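You operate a simulated robot arm through the tools that you are given. There is no shell and no other tool. Be economical: measure what you need, move in short steps, check, and stop when the job is done.

Carry out the task below with a simulated robot arm. There is one attempt and no reset: what you move stays moved.

JOB
Push the upper cabinet door shut. Then turn the service dial to 750. Then take the white coolant filter on the top of the far trunking and put it away on the waist-high shelf of the blue rack. Then take the sample bottle on the top of the tool trolley and put it away on the ledge of the day tank. Then shut the deep drawer of the tool trolley. Then stack the tub that says "45 mm" from the top of the steel workbench on top of the tub marked "M10". Then take the white relay from the top of the steel workbench and leave it on top of the yellow pad. Then take the dark filter element from the top of the steel workbench and put it on the top of the far trunking. Keep to this order. Set down upright: white coolant filter, sample bottle, dark filter element.

The check looks at the end state, three seconds after you hand in, the way a careful person would. Anything else that was tipped, shoved, dropped, spilled or broken makes it a failure.

ROBOT AND FRAMES
A 6-joint arm with a four-finger gripper on a trunk, on a base that drives. Base frame: it is fixed to the floor where the robot stands at the start and does not move with it; the origin is under the middle of the robot, x ahead of it, y to its left, z up. Lengths are in cm, angles in degrees, forces in N, time in s.
Its first joint turns from -166.0 to 166.0 degrees. Places, roughly: dark filter element [-300, -275, 100]; deep drawer of the tool trolley [-90, -160, 50]; ledge of the day tank [-510, 220, 60]; relay [-325, -275, 100]; sample bottle [-100, -200, 100]; service dial [140, -20, 100]; top of the far trunking (60x25 cm) [88, -246, 58]; tub [-350, -275, 100]; upper cabinet door [110, -20, 150]; waist-high shelf of the blue rack [-330, -370, 100]; white coolant filter [100, -250, 75]; yellow pad (10x6x4 cm) [-390, -130, 90]. Payload 3.67 kg.
The tool frame sits at the grasp point between the pads (the TCP): z along the fingers, y along the line on which they close. The tips reach 2.8 cm beyond it. The gripper opens to 11.2 cm. The gripper's body begins 7.3 cm behind the TCP.
Orientation is told as [roll, pitch, yaw] about the base's x, y, z axes, in that order, counted from this pose: with the fingers straight down and closing along the base's y, the tool's x points along the base's -x, its y along +y and its z along -z.

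CONTROLS
- The arm moves only by the tool step_arm. Its argument "moves" is text: rows parted by semicolons, each of 7 numbers parted by spaces: the finger opening in cm, from 0 to 11.2, then the shift along the base's x, y, z in cm, then the turn, a rotation vector about the base's x, y, z in degrees. In form: hand tx ty tz rx ry rz; .... A call has 1 to 10 rows; each row is the pose to reach, as a shift and turn from the pose commanded when the call began. Each row takes 0.2 s and may step no farther than 5 cm and 8.6 degrees from the row before; otherwise, or with a gripper value out of range, the whole call is refused. A pose out of reach is approached as far as the arm can. The call stops where the force on the tool passes 40 N (or 10 N more than at its start, if that is more) or the arm is blocked; 0.2 s more then pass. Each finger halts on what it meets, pressing with about 31 N; the grip force reading is that of the motor and also rises with nothing between the fingers. The clock runs only during rows and for 0.2 s after the last one: add rows that repeat a pose to give the fingers time. The reply holds the time, the measured pose of the TCP, the force on the tool along the base axes, the opening and the grip force, in the units named above and with some noise, with the torque about the TCP (base axes, N m) and any sound that the robot's microphone picked up, and new pictures: "show" is both (left out), scene, wrist or none.
- Cameras (640 x 400 px; columns grow to the right, rows downward): "scene" is now at [11.19, 18.75, 137.44]; the picture's right is [-0.38, -0.93, 0.00], its down [-0.12, 0.05, -0.99] and it looks along [0.92, -0.37, -0.12] (base axes); focal length 282 px, centre (320, 200). "wrist" rides on the gripper at [6, -1.8, -10.4] in the tool frame; the picture's right is [0.29, 0.96, 0.00], its down [-0.80, 0.24, -0.55] and it looks along [-0.53, 0.16, 0.83] (tool axes); focal length 234 px, centre (320, 200). There is no depth. A picture from a camera that has moved, and an enlarged one, comes with that camera's place and axes in the base frame and with its lens. The place of the scene camera against the robot may be out by one fixed shift of up to 1.2 cm in any direction.
- base_move(legs): drives the robot by 1 to 6 legs, each [ahead, left, turn to the left] in cm, cm and degrees, along the robot's own axes; the way and the turn of a leg run together, so that a leg with both is an arc; at most 150 cm and 180 degrees a leg. The arm and the cameras ride along, it lands a little off, and it stops where it bumps. It gives what a move gives, and a new picture of the scene camera.
- aim_head(pan, tilt): turns the head with the scene camera to pan (to the left, within 143 degrees either way) and tilt (down, from -29 to 69), counted from straight ahead of the robot. It gives what a move gives, and a new picture of the scene camera.
- inspect(camera, box): a new picture of the part [left, top, right, bottom] of that camera's present view, enlarged. No time passes.
- hand_in(): hands the job in; it is judged then, once.

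Go step by step. Nothing tells you exact positions but the pictures and the camera data: compare them with the known pose of the tool, close in by small moves and look again before you grip or let go. The budget is 196 turns and 260 pictures, counting those below and the enlarged ones. Unless the task says otherwise, let go and move clear before handing in.

The tools are called after "Emit:" as name(argument=value, ...) on one line, values as JSON. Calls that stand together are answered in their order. step_arm: Moves the arm, as the interface text tells. Its arguments: {"type":"object","properties":{"moves":{"type":"string"},"show":{"type":"string","enum":["both","scene","wrist","none"]}},"required":["moves"]} The other tools are called the same way: base_move (legs) drives the base; aim_head (pan, tilt) turns the head that bears the scene camera; inspect (camera, box) takes an enlarged picture of a part of a camera's view; hand_in () hands the job in.

At the start:

```text
time_s: 0.0
tcp_pos: [60.3, -7.37, 99.89]
tcp_rot: [0.2, 0.0, -0.1]
contact_force: [0.7, 0.3, -0.2]
torque: [0.01, -0.02, 0.0]
opening: 11.2
grasp_force: 0.0
robot x, y, heading: [-0.16, -0.0, -0.2]
head pan, tilt: [-22.2, 7.2]
```

scene: 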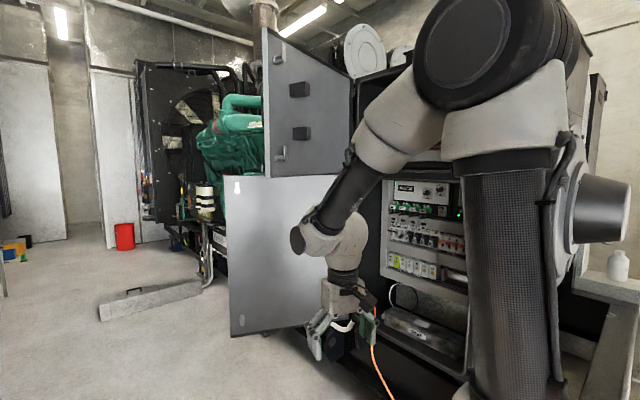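
wrist: 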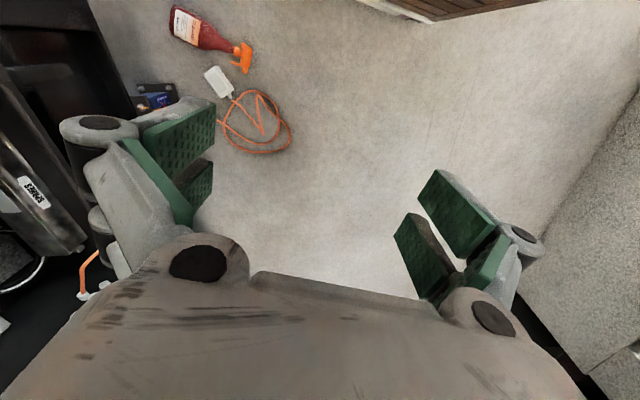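

I see the open cabinet with an upper door swung out to the left. I look at it more closely before moving.

Emit:
aim_head(pan=0, tilt=-5)

Emit:
inspect(camera="scene", box=[200, 0, 520, 200])

```text
time_s: 0.9
tcp_pos: [60.42, -7.35, 99.93]
tcp_rot: [0.1, 0.2, -0.1]
contact_force: [0.1, 0.4, 0.0]
torque: [0.01, -0.04, 0.01]
opening: 11.2
grasp_force: 0.0
robot x, y, heading: [0.26, -0.14, 0.1]
head pan, tilt: [0.0, -5.0]
camera scene: at [11.38, 22.23, 139.35], right [0.0, -1.0, 0.0], down [0.09, 0.0, -1.0], along [1.0, 0.0, 0.09], focal length 282 px, centre (320, 200)
```

scene: 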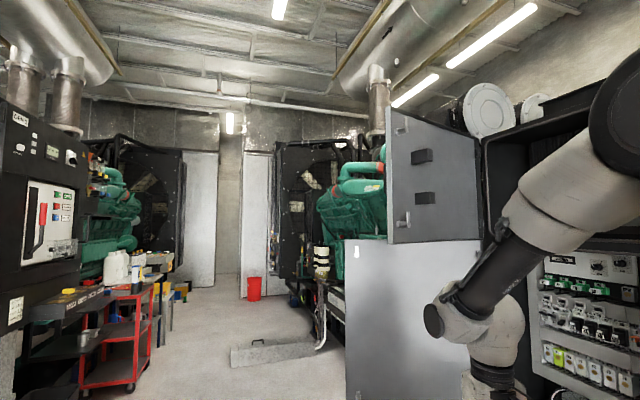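

```text
2.00 times, centred on (360, 100) of scene
camera zoom: at [11.38, 22.23, 139.35], right [0.0, -1.0, 0.0], down [0.09, 0.0, -1.0], along [1.0, 0.0, 0.09], focal length 564 px, centre (240, 400)
```

zoom: 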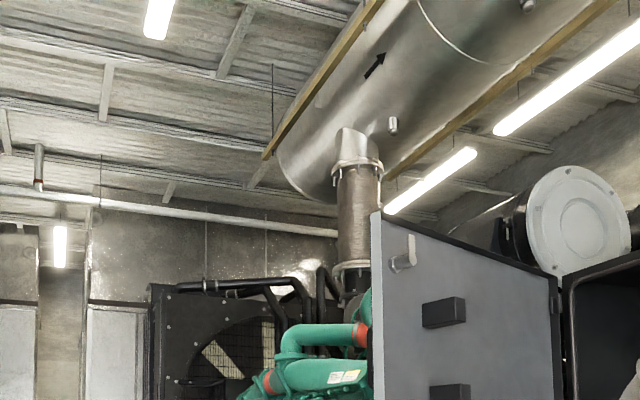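

The upper door's hinge is at about (130,-45) and its free edge at about (98,0). I look right for the panel and dial.

Emit:
aim_head(pan=-45, tilt=5)

Emit:
inspect(camera="scene", box=[160, 100, 400, 250])

```text
time_s: 2.0
tcp_pos: [60.38, -7.29, 99.9]
tcp_rot: [0.1, 0.1, 0.0]
contact_force: [-0.1, 0.1, 0.5]
torque: [0.0, 0.0, -0.01]
opening: 11.2
grasp_force: 0.0
robot x, y, heading: [-0.24, -0.03, -0.1]
head pan, tilt: [-45.0, 5.0]
camera scene: at [9.13, 15.75, 137.79], right [-0.71, -0.71, 0.0], down [-0.06, 0.06, -1.0], along [0.7, -0.7, -0.09], focal length 282 px, centre (320, 200)
```

scene: 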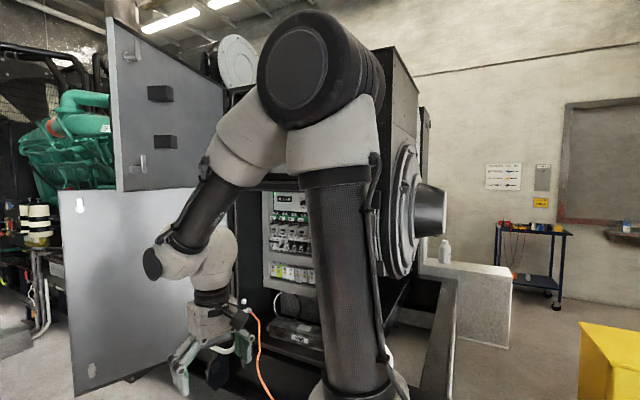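

```text
2.67 times, centred on (280, 175) of scene
camera zoom: at [9.13, 15.75, 137.79], right [-0.71, -0.71, 0.0], down [-0.06, 0.06, -1.0], along [0.7, -0.7, -0.09], focal length 752 px, centre (427, 267)
```

zoom: 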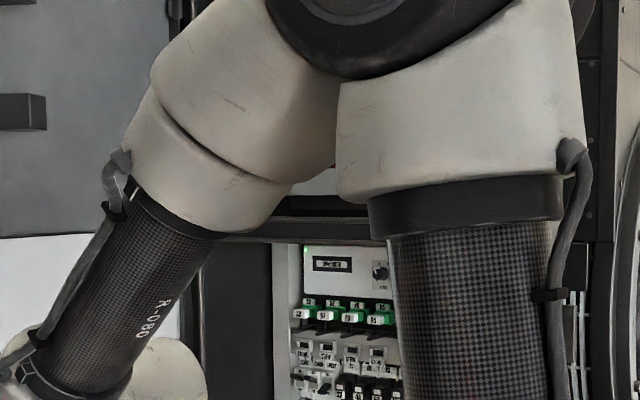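

I'll look around behind and left so that I can move the base safely.

Emit:
aim_head(pan=-120, tilt=20)

Emit:
aim_head(pan=130, tilt=20)

Emit:
aim_head(pan=55, tilt=20)

```text
time_s: 3.5
tcp_pos: [60.35, -7.38, 99.96]
tcp_rot: [0.0, 0.1, 0.0]
contact_force: [0.0, -0.2, -0.4]
torque: [0.01, 0.0, 0.0]
opening: 11.21
grasp_force: 0.0
robot x, y, heading: [0.03, -0.24, -0.1]
head pan, tilt: [-120.0, 20.0]
camera scene: at [-2.02, 14.17, 135.35], right [-0.87, 0.5, 0.0], down [0.17, 0.3, -0.94], along [-0.47, -0.81, -0.34], focal length 282 px, centre (320, 200)
```

scene: 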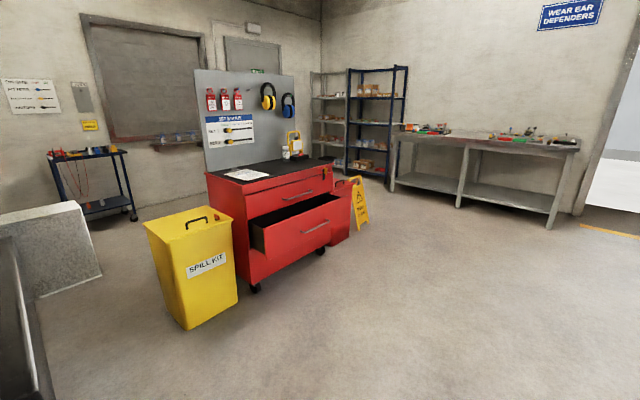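

```text
time_s: 7.0
tcp_pos: [60.38, -7.41, 99.98]
tcp_rot: [0.2, 0.1, 0.1]
contact_force: [-0.4, 0.5, -0.5]
torque: [-0.03, 0.01, -0.01]
opening: 11.19
grasp_force: 0.1
robot x, y, heading: [0.19, -0.07, -0.1]
head pan, tilt: [130.0, 20.0]
camera scene: at [-3.35, 29.37, 135.35], right [0.77, 0.64, 0.0], down [0.22, -0.26, -0.94], along [-0.6, 0.72, -0.34], focal length 282 px, centre (320, 200)
```

scene: 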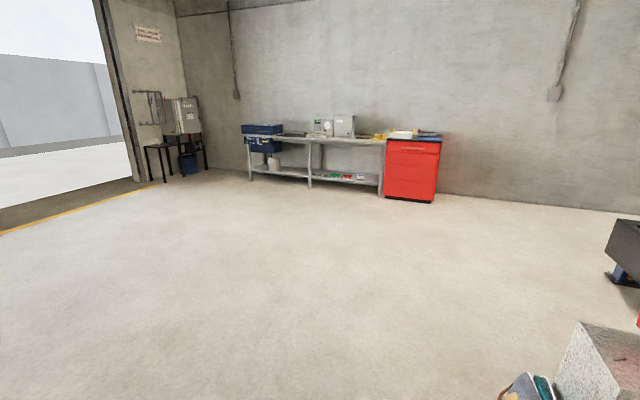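

```text
time_s: 8.4
tcp_pos: [60.39, -7.34, 100.02]
tcp_rot: [0.1, 0.1, 0.0]
contact_force: [-0.3, 0.1, 0.4]
torque: [-0.02, -0.01, 0.03]
opening: 11.21
grasp_force: 0.0
robot x, y, heading: [0.0, -0.04, -0.1]
head pan, tilt: [55.0, 20.0]
camera scene: at [7.97, 29.87, 135.35], right [0.82, -0.57, 0.0], down [-0.2, -0.28, -0.94], along [0.54, 0.77, -0.34], focal length 282 px, centre (320, 200)
```

scene: 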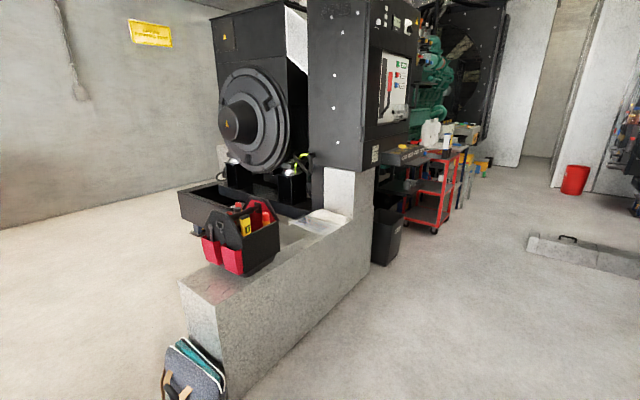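

The cabinet front faces +y. The upper door opens toward the aisle and has to be pushed from its outer side, and the dial is probably on the outer face of the lower door. I drive into the aisle to look.

Emit:
aim_head(pan=-60, tilt=10)

Emit:
base_move(legs=[[0, 75, 0], [110, 0, 0]])

```text
time_s: 10.4
tcp_pos: [60.37, -7.32, 99.92]
tcp_rot: [0.1, 0.1, 0.0]
contact_force: [0.3, 0.0, 0.1]
torque: [0.01, -0.03, 0.02]
opening: 11.23
grasp_force: 0.1
robot x, y, heading: [0.07, -0.01, -0.0]
head pan, tilt: [-60.0, 10.0]
camera scene: at [7.28, 14.19, 136.98], right [-0.87, -0.5, 0.0], down [-0.09, 0.15, -0.98], along [0.49, -0.85, -0.17], focal length 282 px, centre (320, 200)
```

scene: 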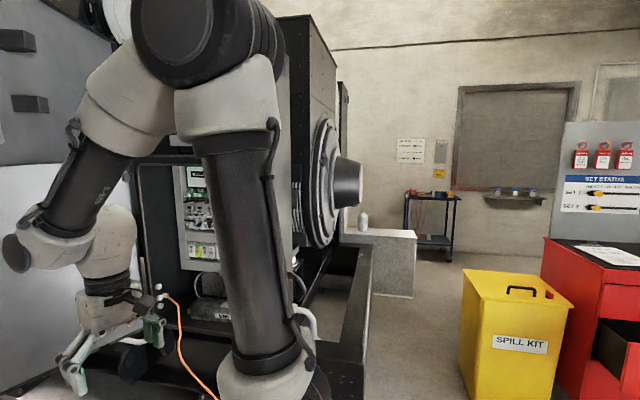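

```text
time_s: 19.7
tcp_pos: [170.47, 69.45, 100.07]
tcp_rot: [0.1, 0.0, 0.8]
contact_force: [-0.1, 0.2, -0.1]
torque: [0.02, 0.01, 0.01]
opening: 11.23
grasp_force: 0.1
robot x, y, heading: [109.91, 75.74, 0.7]
head pan, tilt: [-60.0, 10.0]
camera scene: at [117.1, 90.1, 136.98], right [-0.86, -0.51, 0.0], down [-0.09, 0.15, -0.98], along [0.51, -0.84, -0.17], focal length 282 px, centre (320, 200)
```

scene: 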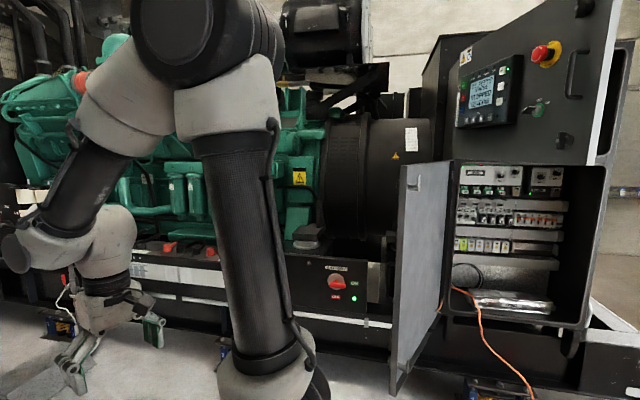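

Now I see the outer face of the upper door. A red knob sits on the skid at (336,282), so I zoom in on it and on the panel.

Emit:
inspect(camera="scene", box=[290, 240, 400, 320])

Emit:
inspect(camera="scene", box=[400, 0, 640, 200])

Emit:
inspect(camera="scene", box=[440, 155, 580, 255])

```text
5.00 times, centred on (345, 280) of scene
camera zoom: at [117.1, 90.1, 136.98], right [-0.86, -0.51, 0.0], down [-0.09, 0.15, -0.98], along [0.51, -0.84, -0.17], focal length 1409 px, centre (195, -200)
```

zoom: 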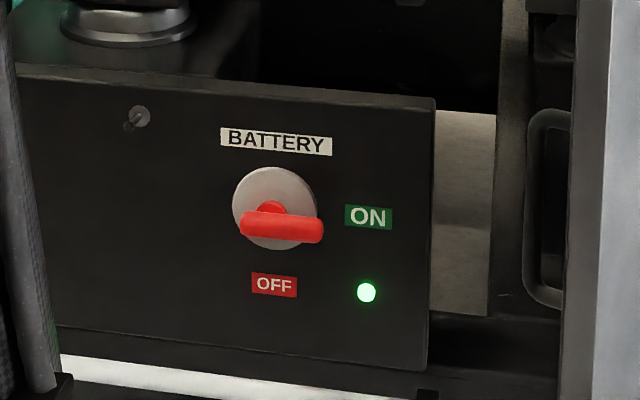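

```text
2.00 times, centred on (520, 100) of scene
camera zoom: at [117.1, 90.1, 136.98], right [-0.86, -0.51, 0.0], down [-0.09, 0.15, -0.98], along [0.51, -0.84, -0.17], focal length 564 px, centre (-80, 400)
```

zoom: 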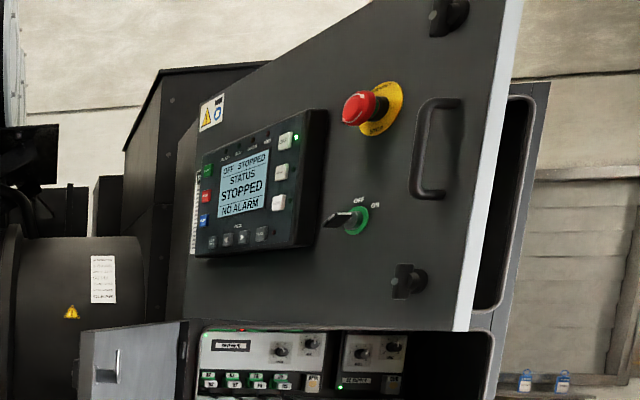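

```text
4.00 times, centred on (510, 205) of scene
camera zoom: at [117.1, 90.1, 136.98], right [-0.86, -0.51, 0.0], down [-0.09, 0.15, -0.98], along [0.51, -0.84, -0.17], focal length 1127 px, centre (-440, 180)
```

zoom: 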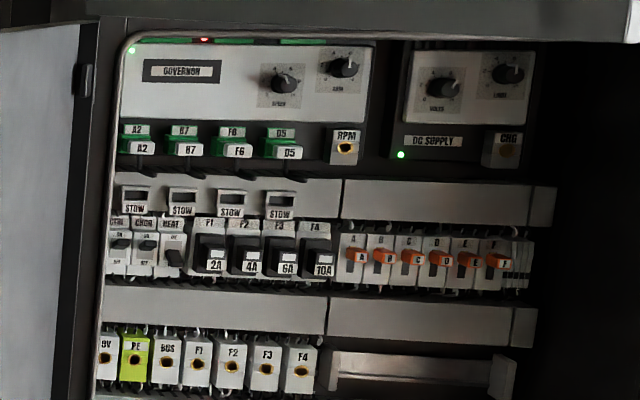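

The upper door's outer face carries an e-stop, key and handle. Its free edge is at about (97,0) and its hinge at about (132,-43). I'll turn to face the cabinet from the aisle, then point the closed fingers forward.

Emit:
base_move(legs=[[0, 15, 0], [0, 0, -90]])

Emit:
aim_head(pan=0, tilt=12)

```text
time_s: 24.9
tcp_pos: [102.96, 30.57, 100.11]
tcp_rot: [0.1, 0.1, -89.4]
contact_force: [0.4, 0.0, -1.0]
torque: [0.03, 0.0, 0.0]
opening: 11.22
grasp_force: 0.0
robot x, y, heading: [109.71, 90.74, -89.7]
head pan, tilt: [-60.0, 10.0]
camera scene: at [123.91, 85.17, 136.98], right [-0.51, 0.86, 0.0], down [0.15, 0.09, -0.98], along [-0.85, -0.5, -0.17], focal length 282 px, centre (320, 200)
```

scene: 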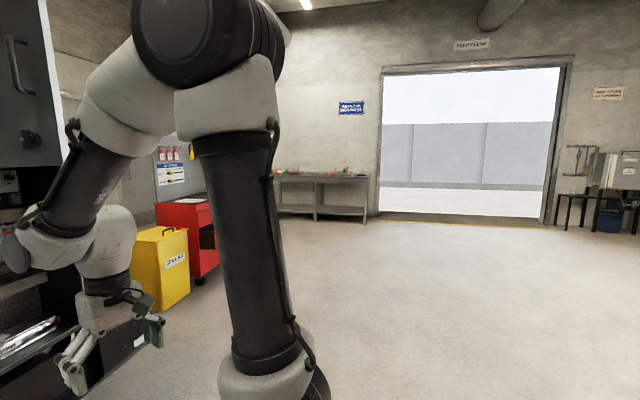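

```text
time_s: 26.2
tcp_pos: [102.94, 30.51, 100.01]
tcp_rot: [0.1, 0.1, -89.5]
contact_force: [0.4, 0.1, -0.1]
torque: [0.01, -0.02, 0.01]
opening: 11.2
grasp_force: 0.1
robot x, y, heading: [109.96, 90.97, -89.3]
head pan, tilt: [0.0, 12.0]
camera scene: at [132.0, 80.57, 136.65], right [-1.0, -0.01, 0.0], down [0.0, 0.21, -0.98], along [0.01, -0.98, -0.21], focal length 282 px, centre (320, 200)
```

scene: 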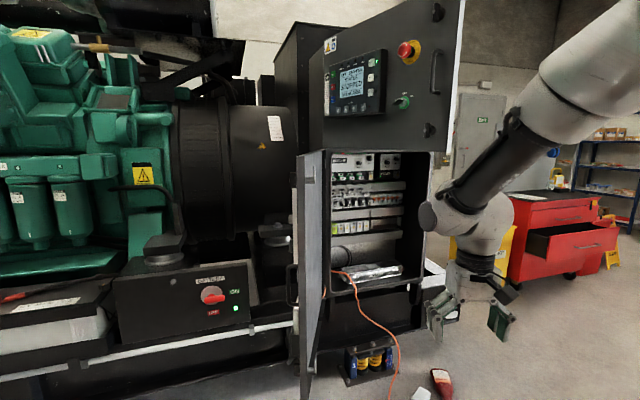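

The door is in view. I turn the tool forward while raising it and closing the fingers.

Emit:
step_arm(moves="0 0 0 4.5 -8.5 0 0; 0 0 0 9 -17 0 0; 0 0 0 13.5 -25.5 0 0; 0 0 0 18 -34 0 0; 0 0 -1 22.5 -42.5 0 0; 0 0 -2 27 -51 0 0; 0 0 -3 31.5 -59.5 0 0; 0 0 -4 36 -68 0 0; 0 0 -5 40.5 -76.5 0 0; 0 0 -6 45 -85 0 0", show="scene")

```text
time_s: 28.4
tcp_pos: [103.02, 25.07, 142.7]
tcp_rot: [-3.0, -80.7, -86.8]
contact_force: [-0.2, 0.4, -0.4]
torque: [0.03, -0.06, -0.04]
opening: 0.0
grasp_force: 30.9
out of reach, approached as far as the arm can: row 10
robot x, y, heading: [109.65, 90.89, -89.6]
head pan, tilt: [0.0, 12.0]
camera scene: at [132.01, 80.57, 136.65], right [-1.0, -0.01, 0.0], down [0.0, 0.21, -0.98], along [0.01, -0.98, -0.21], focal length 282 px, centre (320, 200)
```

scene: 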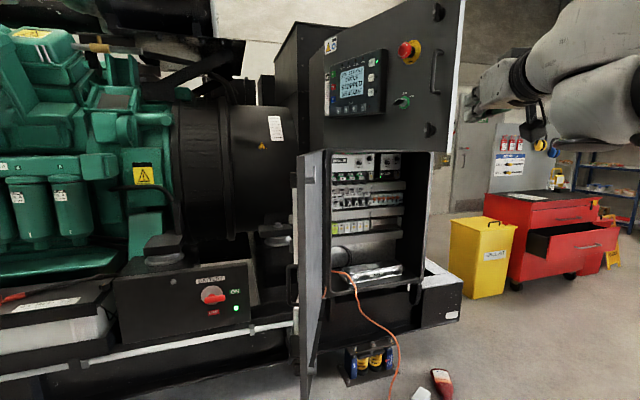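

The arm was a bit too folded. I extend toward the door and finish levelling the tool.

Emit:
step_arm(moves="0 0 -4 0 0 0 0; 0 0 -8 1 -4 0 0; 0 0 -12 2 -9 0 0; 0 0 -14 2 -9 0 0; 0 0 -14 2 -9 0 0")

Emit:
inspect(camera="scene", box=[360, 0, 600, 180])

```text
time_s: 29.6
tcp_pos: [107.26, 12.33, 145.29]
tcp_rot: [70.7, -82.3, -164.3]
contact_force: [0.1, 0.1, 0.7]
torque: [0.03, 0.0, -0.02]
opening: 0.0
grasp_force: 31.0
out of reach, approached as far as the arm can: row 1, 2, 3, 4, 5
robot x, y, heading: [109.91, 90.74, -89.6]
head pan, tilt: [0.0, 12.0]
camera scene: at [132.01, 80.59, 136.65], right [-1.0, -0.01, 0.0], down [0.0, 0.21, -0.98], along [0.01, -0.98, -0.21], focal length 282 px, centre (320, 200)
camera wrist: at [106.53, 23.02, 139.62], right [0.98, -0.05, -0.17], down [0.17, 0.51, 0.84], along [0.04, -0.86, 0.51], focal length 234 px, centre (320, 200)
```

scene: 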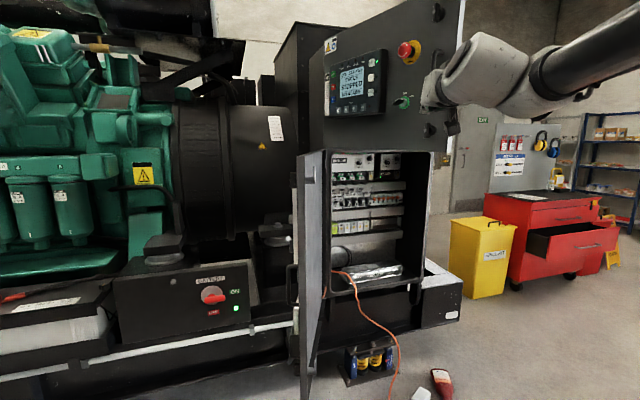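
wrist: 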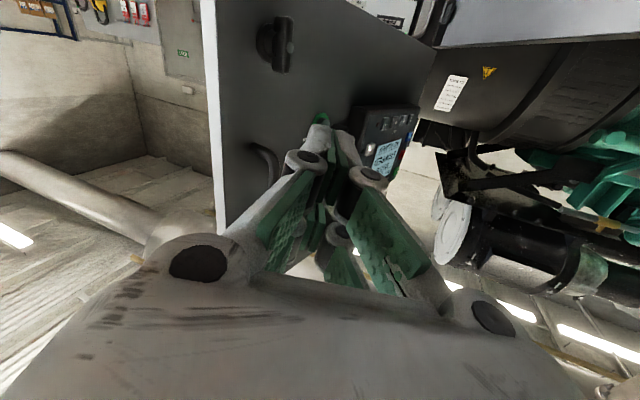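

```text
2.22 times, centred on (480, 90) of scene
camera zoom: at [132.01, 80.59, 136.65], right [-1.0, -0.01, 0.0], down [0.0, 0.21, -0.98], along [0.01, -0.98, -0.21], focal length 626 px, centre (-36, 444)
```

zoom: 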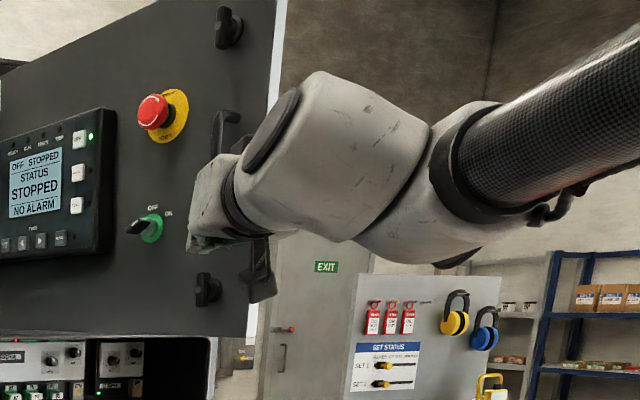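

The tool now points at the door from (107,12,145). I drive the base sideways and forward so the fingertips come just short of the free spot between handle, latch and edge.

Emit:
base_move(legs=[[8, -7.5, 0]])

Emit:
step_arm(moves="0 0 0 0 0 0 0", show="wrist")

```text
time_s: 30.8
tcp_pos: [99.94, 4.09, 145.26]
tcp_rot: [70.1, -82.4, -163.8]
contact_force: [0.0, 0.7, -0.4]
torque: [-0.02, 0.01, 0.03]
opening: 0.03
grasp_force: 30.9
robot x, y, heading: [102.4, 83.04, -89.4]
head pan, tilt: [0.0, 12.0]
camera scene: at [124.7, 72.47, 136.65], right [-1.0, -0.01, 0.0], down [0.0, 0.21, -0.98], along [0.01, -0.98, -0.21], focal length 282 px, centre (320, 200)
```

scene: 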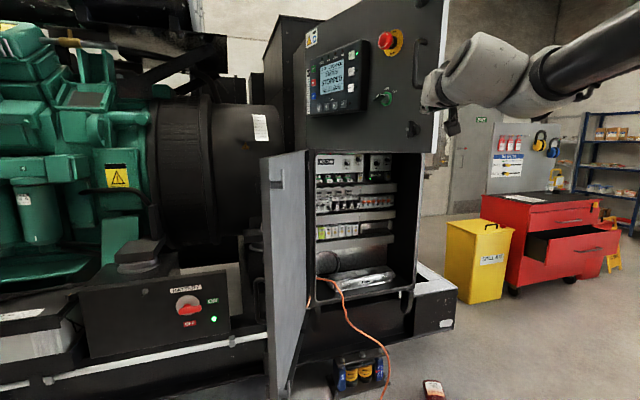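

```text
time_s: 31.2
tcp_pos: [99.91, 4.29, 145.26]
tcp_rot: [70.2, -82.4, -163.9]
contact_force: [-0.2, -0.1, -0.3]
torque: [0.0, 0.01, -0.01]
opening: 0.02
grasp_force: 30.8
robot x, y, heading: [102.46, 83.21, -89.1]
head pan, tilt: [0.0, 12.0]
camera wrist: at [99.26, 14.93, 139.62], right [0.98, -0.05, -0.17], down [0.17, 0.51, 0.84], along [0.04, -0.86, 0.51], focal length 234 px, centre (320, 200)
```

wrist: 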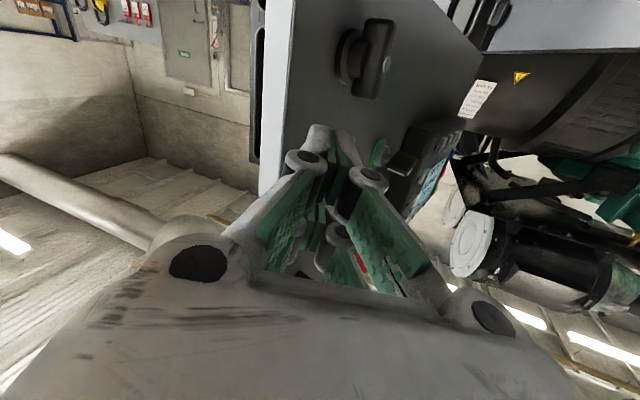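

The fingertips are just in front of the door near its free edge. I start pushing gently along the arc.

Emit:
step_arm(moves="0 0 -3 0 0 0 0; 0 -0.5 -6 0 0 0 0; 0 -2 -9 0 0 0 0; 0 -4.5 -12 0 0 0 0; 0 -7 -15 0 0 0 0", show="both")

```text
time_s: 32.4
tcp_pos: [96.37, -11.03, 146.51]
tcp_rot: [70.5, -81.0, -166.0]
contact_force: [-0.2, 1.0, 1.5]
torque: [0.09, -0.01, -0.03]
opening: 0.0
grasp_force: 30.9
out of reach, approached as far as the arm can: row 3, 4, 5
robot x, y, heading: [102.26, 82.53, -89.3]
head pan, tilt: [0.0, 12.0]
camera scene: at [124.73, 72.53, 136.65], right [-1.0, -0.01, 0.0], down [0.0, 0.21, -0.98], along [0.01, -0.98, -0.21], focal length 282 px, centre (320, 200)
camera wrist: at [96.12, -0.3, 140.9], right [0.99, -0.08, -0.14], down [0.17, 0.5, 0.85], along [0.0, -0.86, 0.5], focal length 234 px, centre (320, 200)
```

scene: 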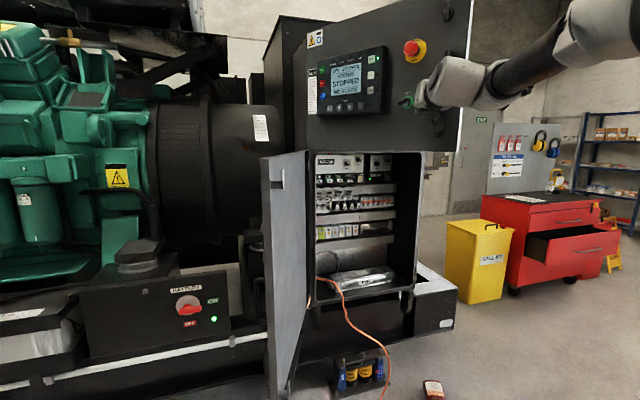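
wrist: 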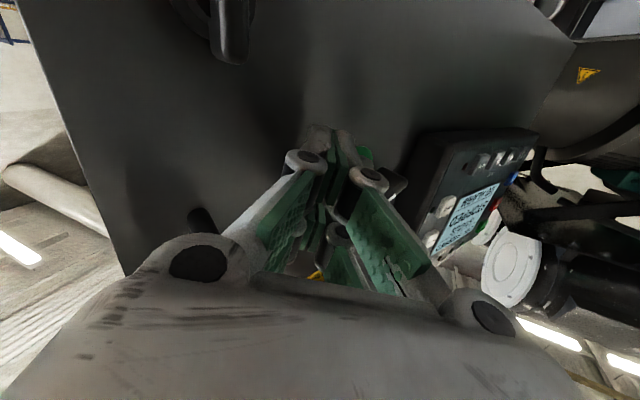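

The door moves easily, but the tip has slid inward toward the key. I retract the arm, then bring the base closer and further to the right before going on.

Emit:
step_arm(moves="0 0 4 0 0 0 0; 0 0 8 0 0 0 0; 0 0 12 0 0 0 0; 0 0 16 0 0 0 0; 0 0 20 0 0 0 0; 0 0 20 0 0 0 0", show="none")

```text
time_s: 33.8
tcp_pos: [98.42, 8.81, 146.54]
tcp_rot: [72.7, -81.0, -166.8]
contact_force: [-0.1, 0.6, 0.5]
torque: [-0.01, 0.0, -0.05]
opening: 0.01
grasp_force: 31.1
out of reach, approached as far as the arm can: row 1, 2, 3, 4, 5, 6
robot x, y, heading: [102.56, 82.61, -89.5]
head pan, tilt: [0.0, 12.0]
```

Emit:
base_move(legs=[[0, -8, 0], [13, 0, 0]])

Emit:
step_arm(moves="0 0 0 0 0 0 0", show="wrist")

```text
time_s: 35.7
tcp_pos: [90.5, -4.34, 146.69]
tcp_rot: [72.8, -81.1, -167.0]
contact_force: [0.3, 0.0, 0.4]
torque: [0.01, 0.01, 0.02]
opening: 0.02
grasp_force: 31.1
robot x, y, heading: [94.74, 69.99, -89.9]
head pan, tilt: [0.0, 12.0]
camera scene: at [117.01, 59.31, 136.65], right [-1.0, -0.01, 0.0], down [0.0, 0.21, -0.98], along [0.01, -0.98, -0.21], focal length 282 px, centre (320, 200)
```

scene: 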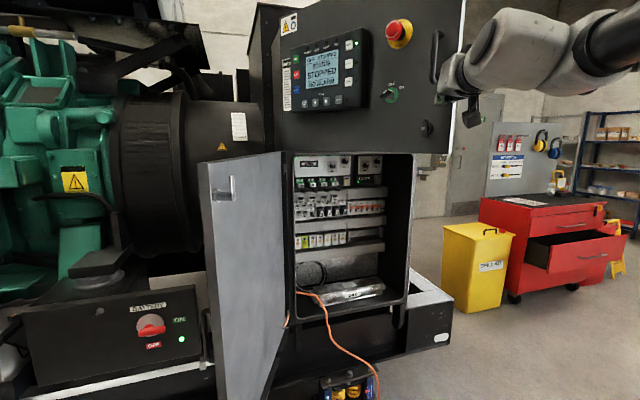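

```text
time_s: 36.1
tcp_pos: [90.56, -4.36, 146.6]
tcp_rot: [72.8, -81.1, -167.1]
contact_force: [-0.7, -0.1, -0.5]
torque: [0.02, -0.03, 0.01]
opening: 0.0
grasp_force: 31.2
robot x, y, heading: [94.67, 69.86, -89.8]
head pan, tilt: [0.0, 12.0]
camera wrist: at [90.15, 6.37, 140.97], right [0.99, -0.06, -0.14], down [0.16, 0.51, 0.85], along [0.02, -0.86, 0.51], focal length 234 px, centre (320, 200)
```

wrist: 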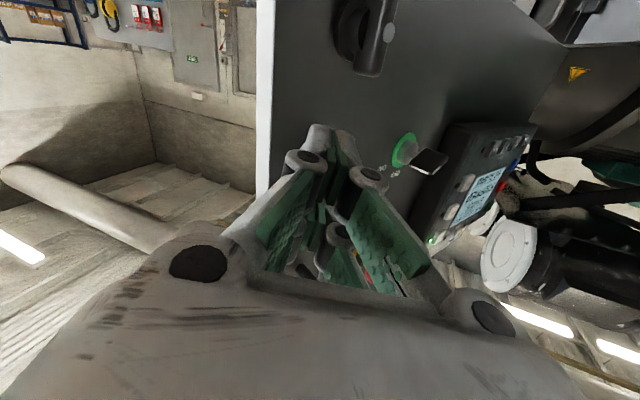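

The tip is set near the free edge again, below the handle. I push on with the base along the arc.

Emit:
base_move(legs=[[10, -2.5, 0], [8, -4, 0]])

Emit:
step_arm(moves="0 0 0 0 0 0 0", show="wrist")

```text
time_s: 37.0
tcp_pos: [89.8, -6.85, 146.31]
tcp_rot: [70.1, -81.1, -164.4]
contact_force: [0.0, 0.6, -0.9]
torque: [0.03, 0.03, -0.01]
opening: 0.03
grasp_force: 30.5
robot x, y, heading: [94.16, 67.01, -89.8]
head pan, tilt: [0.0, 12.0]
stopped in leg 1: the force on the tool passed its limit at 66 N (the readings are from after the stop); the commanded pose is now the measured one
camera scene: at [116.39, 56.73, 136.65], right [-1.0, -0.01, 0.0], down [0.0, 0.21, -0.98], along [0.01, -0.98, -0.21], focal length 282 px, centre (320, 200)
```

scene: 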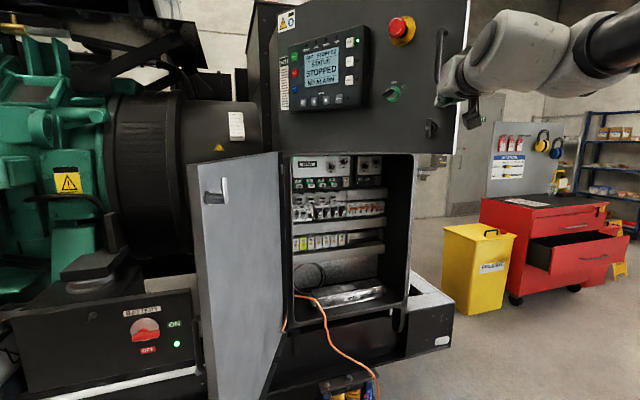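

```text
time_s: 37.4
tcp_pos: [89.86, -6.95, 146.24]
tcp_rot: [70.1, -80.9, -164.5]
contact_force: [-1.4, 1.5, -2.4]
torque: [0.0, 0.01, -0.02]
opening: 0.01
grasp_force: 30.5
robot x, y, heading: [94.44, 67.33, -89.9]
head pan, tilt: [0.0, 12.0]
camera wrist: at [89.48, 3.82, 140.68], right [0.99, -0.06, -0.14], down [0.16, 0.5, 0.85], along [0.02, -0.86, 0.5], focal length 234 px, centre (320, 200)
```

wrist: 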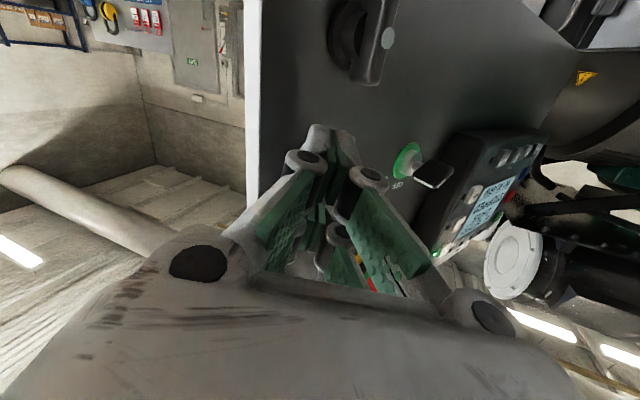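

The base push hit too hard, so it stopped. I push with the arm in small rows instead.

Emit:
step_arm(moves="0 0 -1 0 0 0 0; 0 -0.5 -2.5 0 0 0 0; 0 -1.2 -4 0 0 0 0; 0 -2 -5.5 0 0 0 0; 0 -2.7 -7 0 0 0 0; 0 -3.5 -8.5 0 0 0 0; 0 -4.2 -10 0 0 0 0; 0 -5 -11.5 0 0 0 0; 0 -5.7 -13 0 0 0 0; 0 -6.5 -15 0 0 0 0", show="both")

```text
time_s: 39.6
tcp_pos: [86.99, -22.34, 147.36]
tcp_rot: [67.0, -80.8, -163.4]
contact_force: [0.4, 0.6, 1.3]
torque: [0.05, -0.02, -0.02]
opening: 0.02
grasp_force: 35.8
out of reach, approached as far as the arm can: row 3, 4, 5, 6, 7, 8, 9, 10
robot x, y, heading: [94.3, 66.96, -89.6]
head pan, tilt: [0.0, 12.0]
camera scene: at [116.41, 56.77, 136.65], right [-1.0, -0.01, 0.0], down [0.0, 0.21, -0.98], along [0.01, -0.98, -0.21], focal length 282 px, centre (320, 200)
camera wrist: at [87.0, -11.55, 141.82], right [0.99, -0.1, -0.14], down [0.17, 0.49, 0.86], along [-0.01, -0.87, 0.49], focal length 234 px, centre (320, 200)
```

scene: 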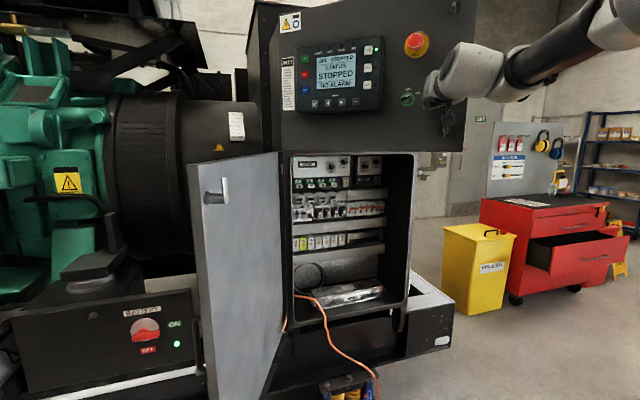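
wrist: 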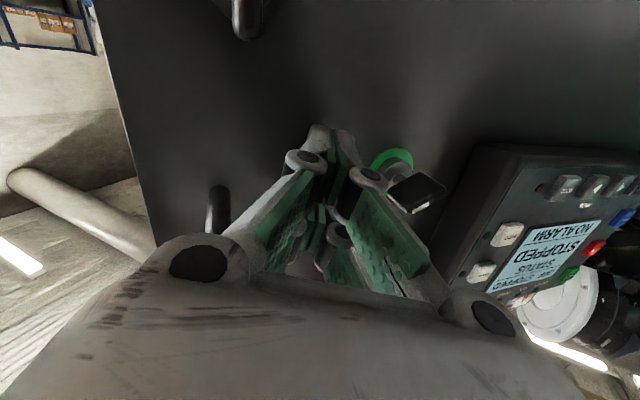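

Emit:
step_arm(moves="0 0 4 0 0 0 0; 0 0 8 0 0 0 0; 0 0 12 0 0 0 0; 0 0 16 0 0 0 0; 0 0 20 0 0 0 0; 0 0 20 0 0 0 0", show="none")

Emit:
base_move(legs=[[15, -7, 0]])

Emit:
inspect(camera="scene", box=[240, 0, 500, 180])

Emit:
step_arm(moves="0 0 0 0 0 0 0", show="wrist")

```text
time_s: 41.0
tcp_pos: [89.17, -8.27, 147.03]
tcp_rot: [69.4, -81.0, -164.5]
contact_force: [-0.4, 1.0, -0.4]
torque: [0.0, 0.0, 0.01]
opening: 0.0
grasp_force: 35.9
out of reach, approached as far as the arm can: row 1, 2, 3, 4, 5, 6
robot x, y, heading: [94.3, 67.41, -89.6]
head pan, tilt: [0.0, 12.0]
```

```text
time_s: 42.4
tcp_pos: [82.67, -23.47, 147.02]
tcp_rot: [69.4, -80.9, -164.2]
contact_force: [0.6, -0.9, -0.2]
torque: [0.01, 0.0, -0.03]
opening: 0.01
grasp_force: 36.0
robot x, y, heading: [87.34, 52.42, -89.4]
head pan, tilt: [0.0, 12.0]
camera scene: at [109.64, 41.71, 136.65], right [-1.0, -0.01, 0.0], down [0.0, 0.21, -0.98], along [0.01, -0.98, -0.21], focal length 282 px, centre (320, 200)
```

scene: 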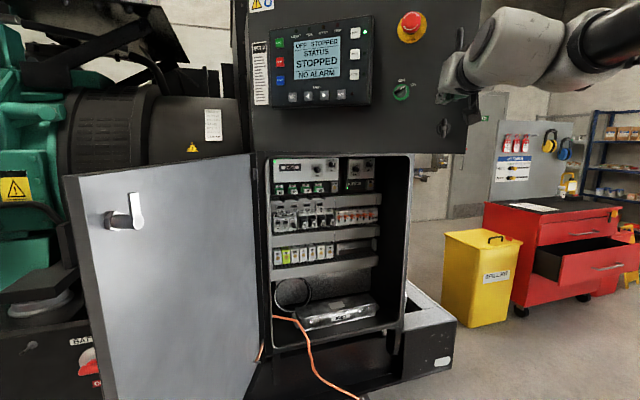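

```text
2.22 times, centred on (370, 90) of scene
camera zoom: at [109.64, 41.71, 136.65], right [-1.0, -0.01, 0.0], down [0.0, 0.21, -0.98], along [0.01, -0.98, -0.21], focal length 626 px, centre (209, 444)
```

zoom: 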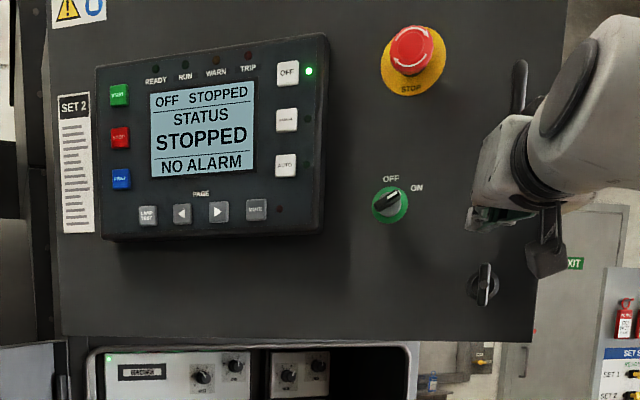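

```text
time_s: 42.8
tcp_pos: [82.67, -23.41, 147.04]
tcp_rot: [69.4, -80.9, -164.1]
contact_force: [-0.1, -0.5, 0.6]
torque: [-0.04, 0.01, 0.05]
opening: 0.02
grasp_force: 35.5
robot x, y, heading: [87.23, 51.7, -88.9]
head pan, tilt: [0.0, 12.0]
camera wrist: at [82.33, -12.66, 141.54], right [0.99, -0.07, -0.14], down [0.16, 0.5, 0.85], along [0.01, -0.87, 0.5], focal length 234 px, centre (320, 200)
```

wrist: 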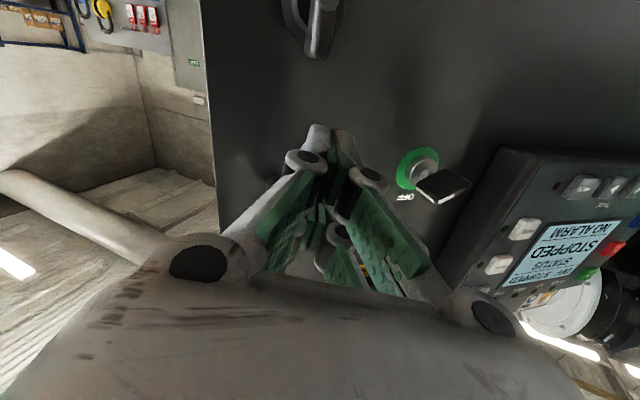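

The door is closing well and the key is untouched. I push again with the arm.

Emit:
step_arm(moves="0 0 -2 0 0 0 0; 0 -0.5 -4 0 0 0 0; 0 -1 -6 0 0 0 0; 0 -1.5 -8 0 0 0 0; 0 -2 -9.5 0 0 0 0; 0 -2.5 -11 0 0 0 0; 0 -3 -12.5 0 0 0 0; 0 -3 -14 0 0 0 0; 0 -3 -15.5 0 0 0 0; 0 -3 -17 0 0 0 0", show="both")

```text
time_s: 45.0
tcp_pos: [80.87, -40.62, 147.41]
tcp_rot: [67.9, -80.9, -163.4]
contact_force: [0.1, 0.3, 0.8]
torque: [0.01, -0.01, 0.0]
opening: 0.0
grasp_force: 35.9
out of reach, approached as far as the arm can: row 3, 4, 5, 6, 7, 8, 9, 10
robot x, y, heading: [87.44, 52.02, -89.5]
head pan, tilt: [0.0, 12.0]
camera scene: at [109.64, 41.71, 136.65], right [-1.0, -0.01, 0.0], down [0.0, 0.21, -0.98], along [0.01, -0.98, -0.21], focal length 282 px, centre (320, 200)
camera wrist: at [80.76, -29.85, 141.88], right [0.99, -0.08, -0.14], down [0.16, 0.49, 0.86], along [0.0, -0.87, 0.5], focal length 234 px, centre (320, 200)
```

scene: 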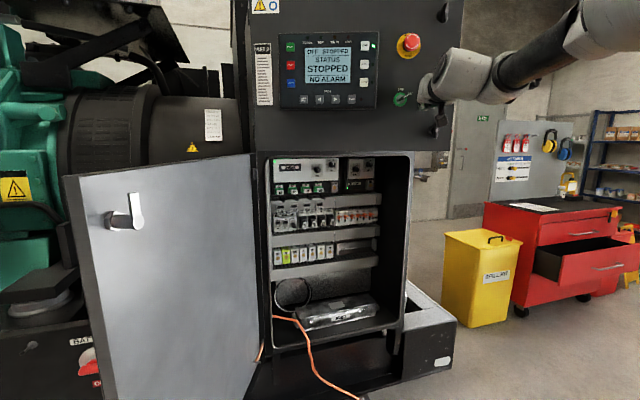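
wrist: 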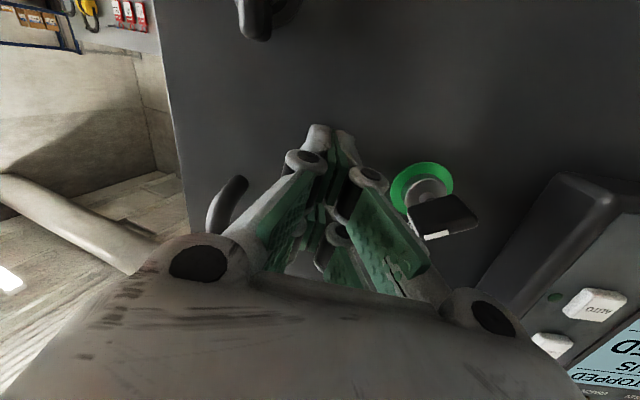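

The door is nearly there. I retract, advance the base a little and push the last part.

Emit:
step_arm(moves="0 0 4 0 0 0 0; 0 0 8 0 0 0 0; 0 0 12 0 0 0 0; 0 0 16 0 0 0 0; 0 0 18 0 0 0 0; 0 0 18 0 0 0 0", show="none")

Emit:
base_move(legs=[[13, -5, 0]])

Emit:
step_arm(moves="0 0 -1 0 0 0 0; 0 0 -3 0 0 0 0; 0 0 -4.5 0 0 0 0; 0 0 -6 0 0 0 0; 0 0 -7.5 0 0 0 0; 0 0 -9 0 0 0 0; 0 0 -10.5 0 0 0 0; 0 0 -12 0 0 0 0; 0 0 -13.5 0 0 0 0; 0 0 -15 0 0 0 0", show="both")

```text
time_s: 46.4
tcp_pos: [81.58, -24.48, 147.0]
tcp_rot: [67.9, -80.8, -163.6]
contact_force: [-0.4, 0.0, 0.3]
torque: [-0.05, -0.02, 0.01]
opening: 0.0
grasp_force: 36.1
out of reach, approached as far as the arm can: row 1, 2, 3, 4, 5, 6
robot x, y, heading: [87.26, 51.83, -89.5]
head pan, tilt: [0.0, 12.0]
```

```text
time_s: 47.7
tcp_pos: [76.9, -37.51, 147.1]
tcp_rot: [67.9, -80.8, -163.7]
contact_force: [-0.3, -0.4, -0.9]
torque: [-0.03, -0.01, -0.02]
opening: 0.0
grasp_force: 35.6
robot x, y, heading: [82.41, 38.88, -89.5]
head pan, tilt: [0.0, 12.0]
camera scene: at [104.79, 28.77, 136.65], right [-1.0, -0.01, 0.0], down [0.0, 0.21, -0.98], along [0.01, -0.98, -0.21], focal length 282 px, centre (320, 200)
```

scene: 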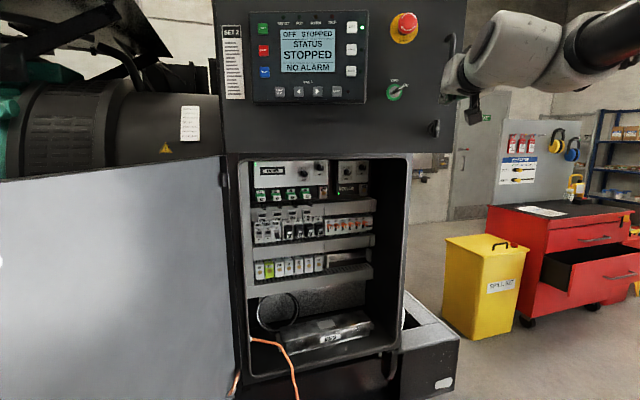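

```text
time_s: 49.9
tcp_pos: [76.78, -52.45, 147.0]
tcp_rot: [68.2, -80.9, -163.9]
contact_force: [-0.6, 3.2, -2.9]
torque: [-0.01, -0.04, 0.0]
opening: 0.01
grasp_force: 35.4
robot x, y, heading: [82.52, 39.42, -89.4]
head pan, tilt: [0.0, 12.0]
camera scene: at [104.79, 28.79, 136.66], right [-1.0, -0.01, 0.0], down [0.0, 0.21, -0.98], along [0.01, -0.98, -0.21], focal length 282 px, centre (320, 200)
camera wrist: at [76.72, -41.67, 141.55], right [0.99, -0.09, -0.14], down [0.17, 0.49, 0.86], along [-0.01, -0.87, 0.5], focal length 234 px, centre (320, 200)
```

scene: 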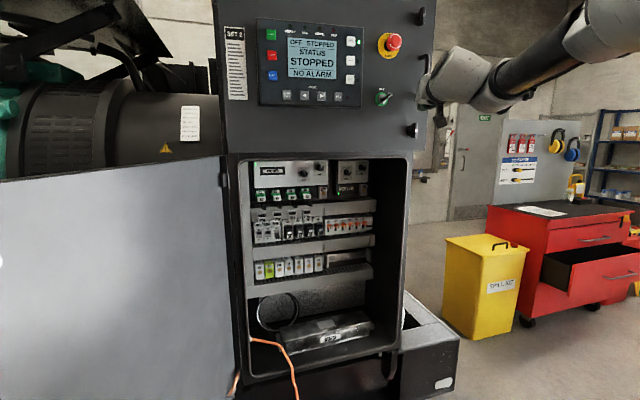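
wrist: 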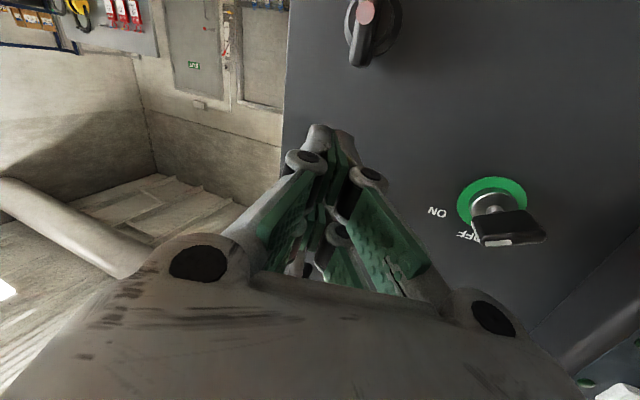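

Emit:
step_arm(moves="0 0 1 0 0 0 0; 0 2.5 0 0 0 0 0; 0 2.5 -1.5 0 0 0 0; 0 2.5 -3 0 0 0 0; 0 2.5 -4.5 0 0 0 0; 0 2.5 -6 0 0 0 0; 0 2.5 -7.5 0 0 0 0; 0 2.5 -9 0 0 0 0; 0 2.5 -10 0 0 0 0", show="both")

```text
time_s: 51.5
tcp_pos: [79.55, -59.03, 147.18]
tcp_rot: [67.3, -80.8, -162.6]
contact_force: [3.1, 26.4, -2.0]
torque: [0.21, 0.15, 0.18]
opening: 0.59
grasp_force: 35.0
robot x, y, heading: [82.33, 38.96, -89.4]
head pan, tilt: [0.0, 12.0]
stopped in row 7: the force on the tool passed its limit at 236 N (the readings are from after the stop); the commanded pose is now the measured one
camera scene: at [104.83, 28.97, 136.66], right [-1.0, -0.01, 0.0], down [0.0, 0.21, -0.98], along [0.01, -0.98, -0.21], focal length 282 px, centre (320, 200)
camera wrist: at [79.43, -48.2, 141.62], right [0.99, -0.08, -0.14], down [0.16, 0.49, 0.86], along [0.0, -0.87, 0.5], focal length 234 px, centre (320, 200)
```

scene: 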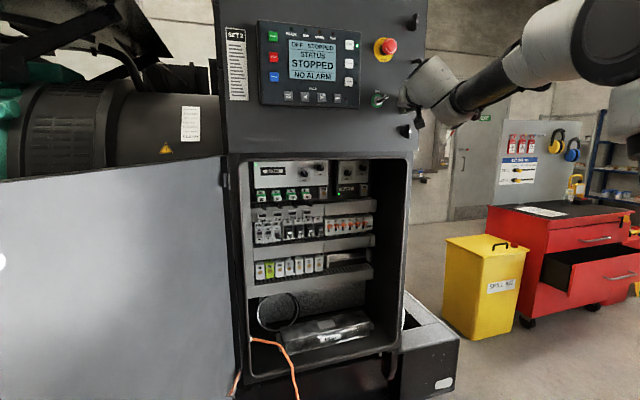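
wrist: 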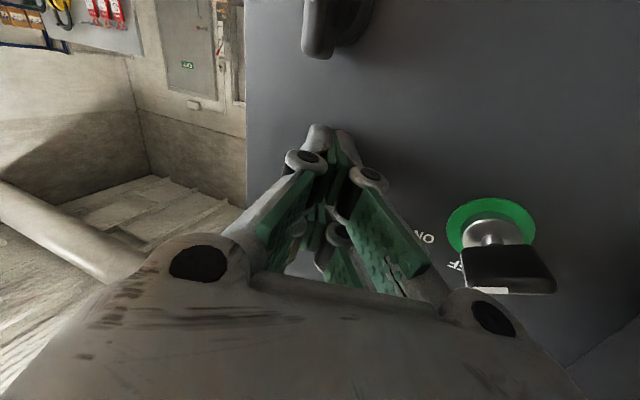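

The force spike shows that the door met its frame. I back off slowly and check that it stays shut.

Emit:
step_arm(moves="0 0 2 0 0 0 0; 0 0 6 0 0 0 0; 0 0 10 0 0 0 0; 0 0 14 0 0 0 0; 0 0 18 0 0 0 0; 0 0 22 0 0 0 0", show="none")

Emit:
base_move(legs=[[-45, 0, 0]])

Emit:
inspect(camera="scene", box=[240, 0, 560, 200])

```text
time_s: 52.9
tcp_pos: [79.5, -37.21, 146.94]
tcp_rot: [66.1, -80.8, -161.6]
contact_force: [-0.5, -1.3, -1.0]
torque: [-0.04, 0.0, 0.0]
opening: 0.0
grasp_force: 35.9
robot x, y, heading: [82.91, 39.55, -89.3]
head pan, tilt: [0.0, 12.0]
```

```text
time_s: 55.6
tcp_pos: [79.13, 8.95, 146.92]
tcp_rot: [66.8, -80.8, -162.2]
contact_force: [0.3, -0.3, -0.4]
torque: [0.0, 0.0, 0.0]
opening: 0.0
grasp_force: 35.6
robot x, y, heading: [82.24, 85.55, -89.3]
head pan, tilt: [0.0, 12.0]
camera scene: at [104.19, 74.9, 136.65], right [-1.0, -0.02, 0.0], down [0.0, 0.21, -0.98], along [0.02, -0.98, -0.21], focal length 282 px, centre (320, 200)
```

scene: 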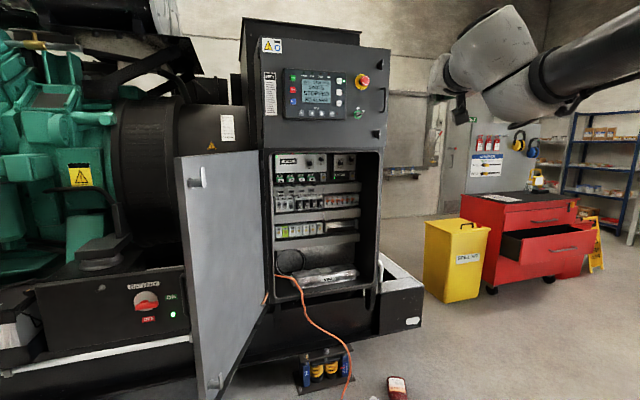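

```text
2.00 times, centred on (400, 100) of scene
camera zoom: at [104.19, 74.9, 136.65], right [-1.0, -0.02, 0.0], down [0.0, 0.21, -0.98], along [0.02, -0.98, -0.21], focal length 564 px, centre (160, 400)
```

zoom: 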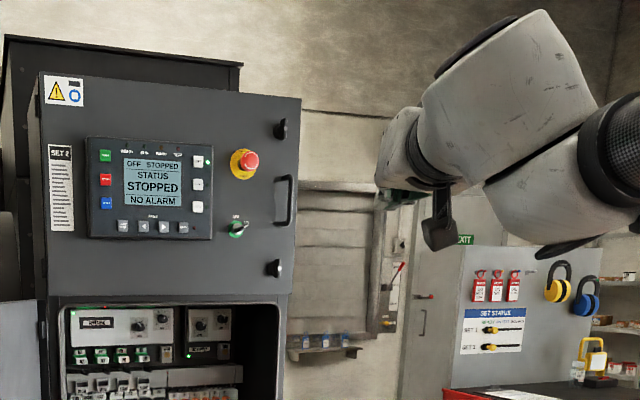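

The door now lines up with the cabinet frame. Next I drive along the aisle to look at the outer face of the lower door, where I expect the service dial.

Emit:
base_move(legs=[[-10, 0, 0], [0, 100, 0]])

Emit:
aim_head(pan=-35, tilt=15)

```text
time_s: 61.6
tcp_pos: [178.26, 19.29, 146.86]
tcp_rot: [66.7, -80.8, -163.5]
contact_force: [0.6, 1.1, 0.9]
torque: [0.0, 0.02, 0.01]
opening: 0.01
grasp_force: 35.6
robot x, y, heading: [183.0, 95.57, -90.5]
head pan, tilt: [0.0, 12.0]
camera scene: at [204.93, 84.78, 136.65], right [-1.0, 0.01, 0.0], down [0.0, 0.21, -0.98], along [-0.01, -0.98, -0.21], focal length 282 px, centre (320, 200)
```

scene: 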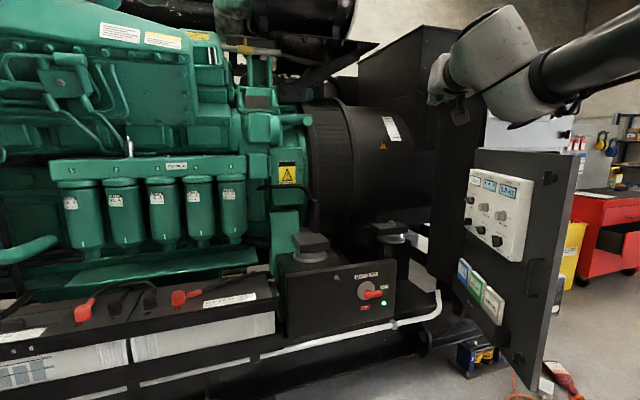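

```text
time_s: 62.6
tcp_pos: [178.22, 19.35, 147.04]
tcp_rot: [66.8, -80.8, -163.5]
contact_force: [-0.2, 0.4, 0.3]
torque: [0.0, 0.0, 0.01]
opening: 0.01
grasp_force: 35.4
robot x, y, heading: [183.06, 95.57, -90.4]
head pan, tilt: [-35.0, 15.0]
camera scene: at [199.59, 86.49, 136.17], right [-0.81, 0.58, 0.0], down [0.15, 0.21, -0.97], along [-0.56, -0.79, -0.26], focal length 282 px, centre (320, 200)
```

scene: 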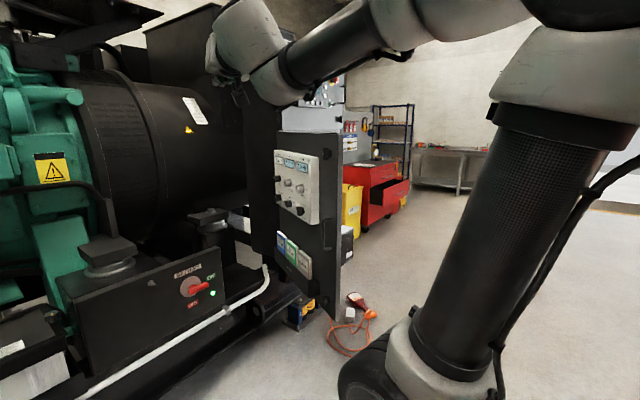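

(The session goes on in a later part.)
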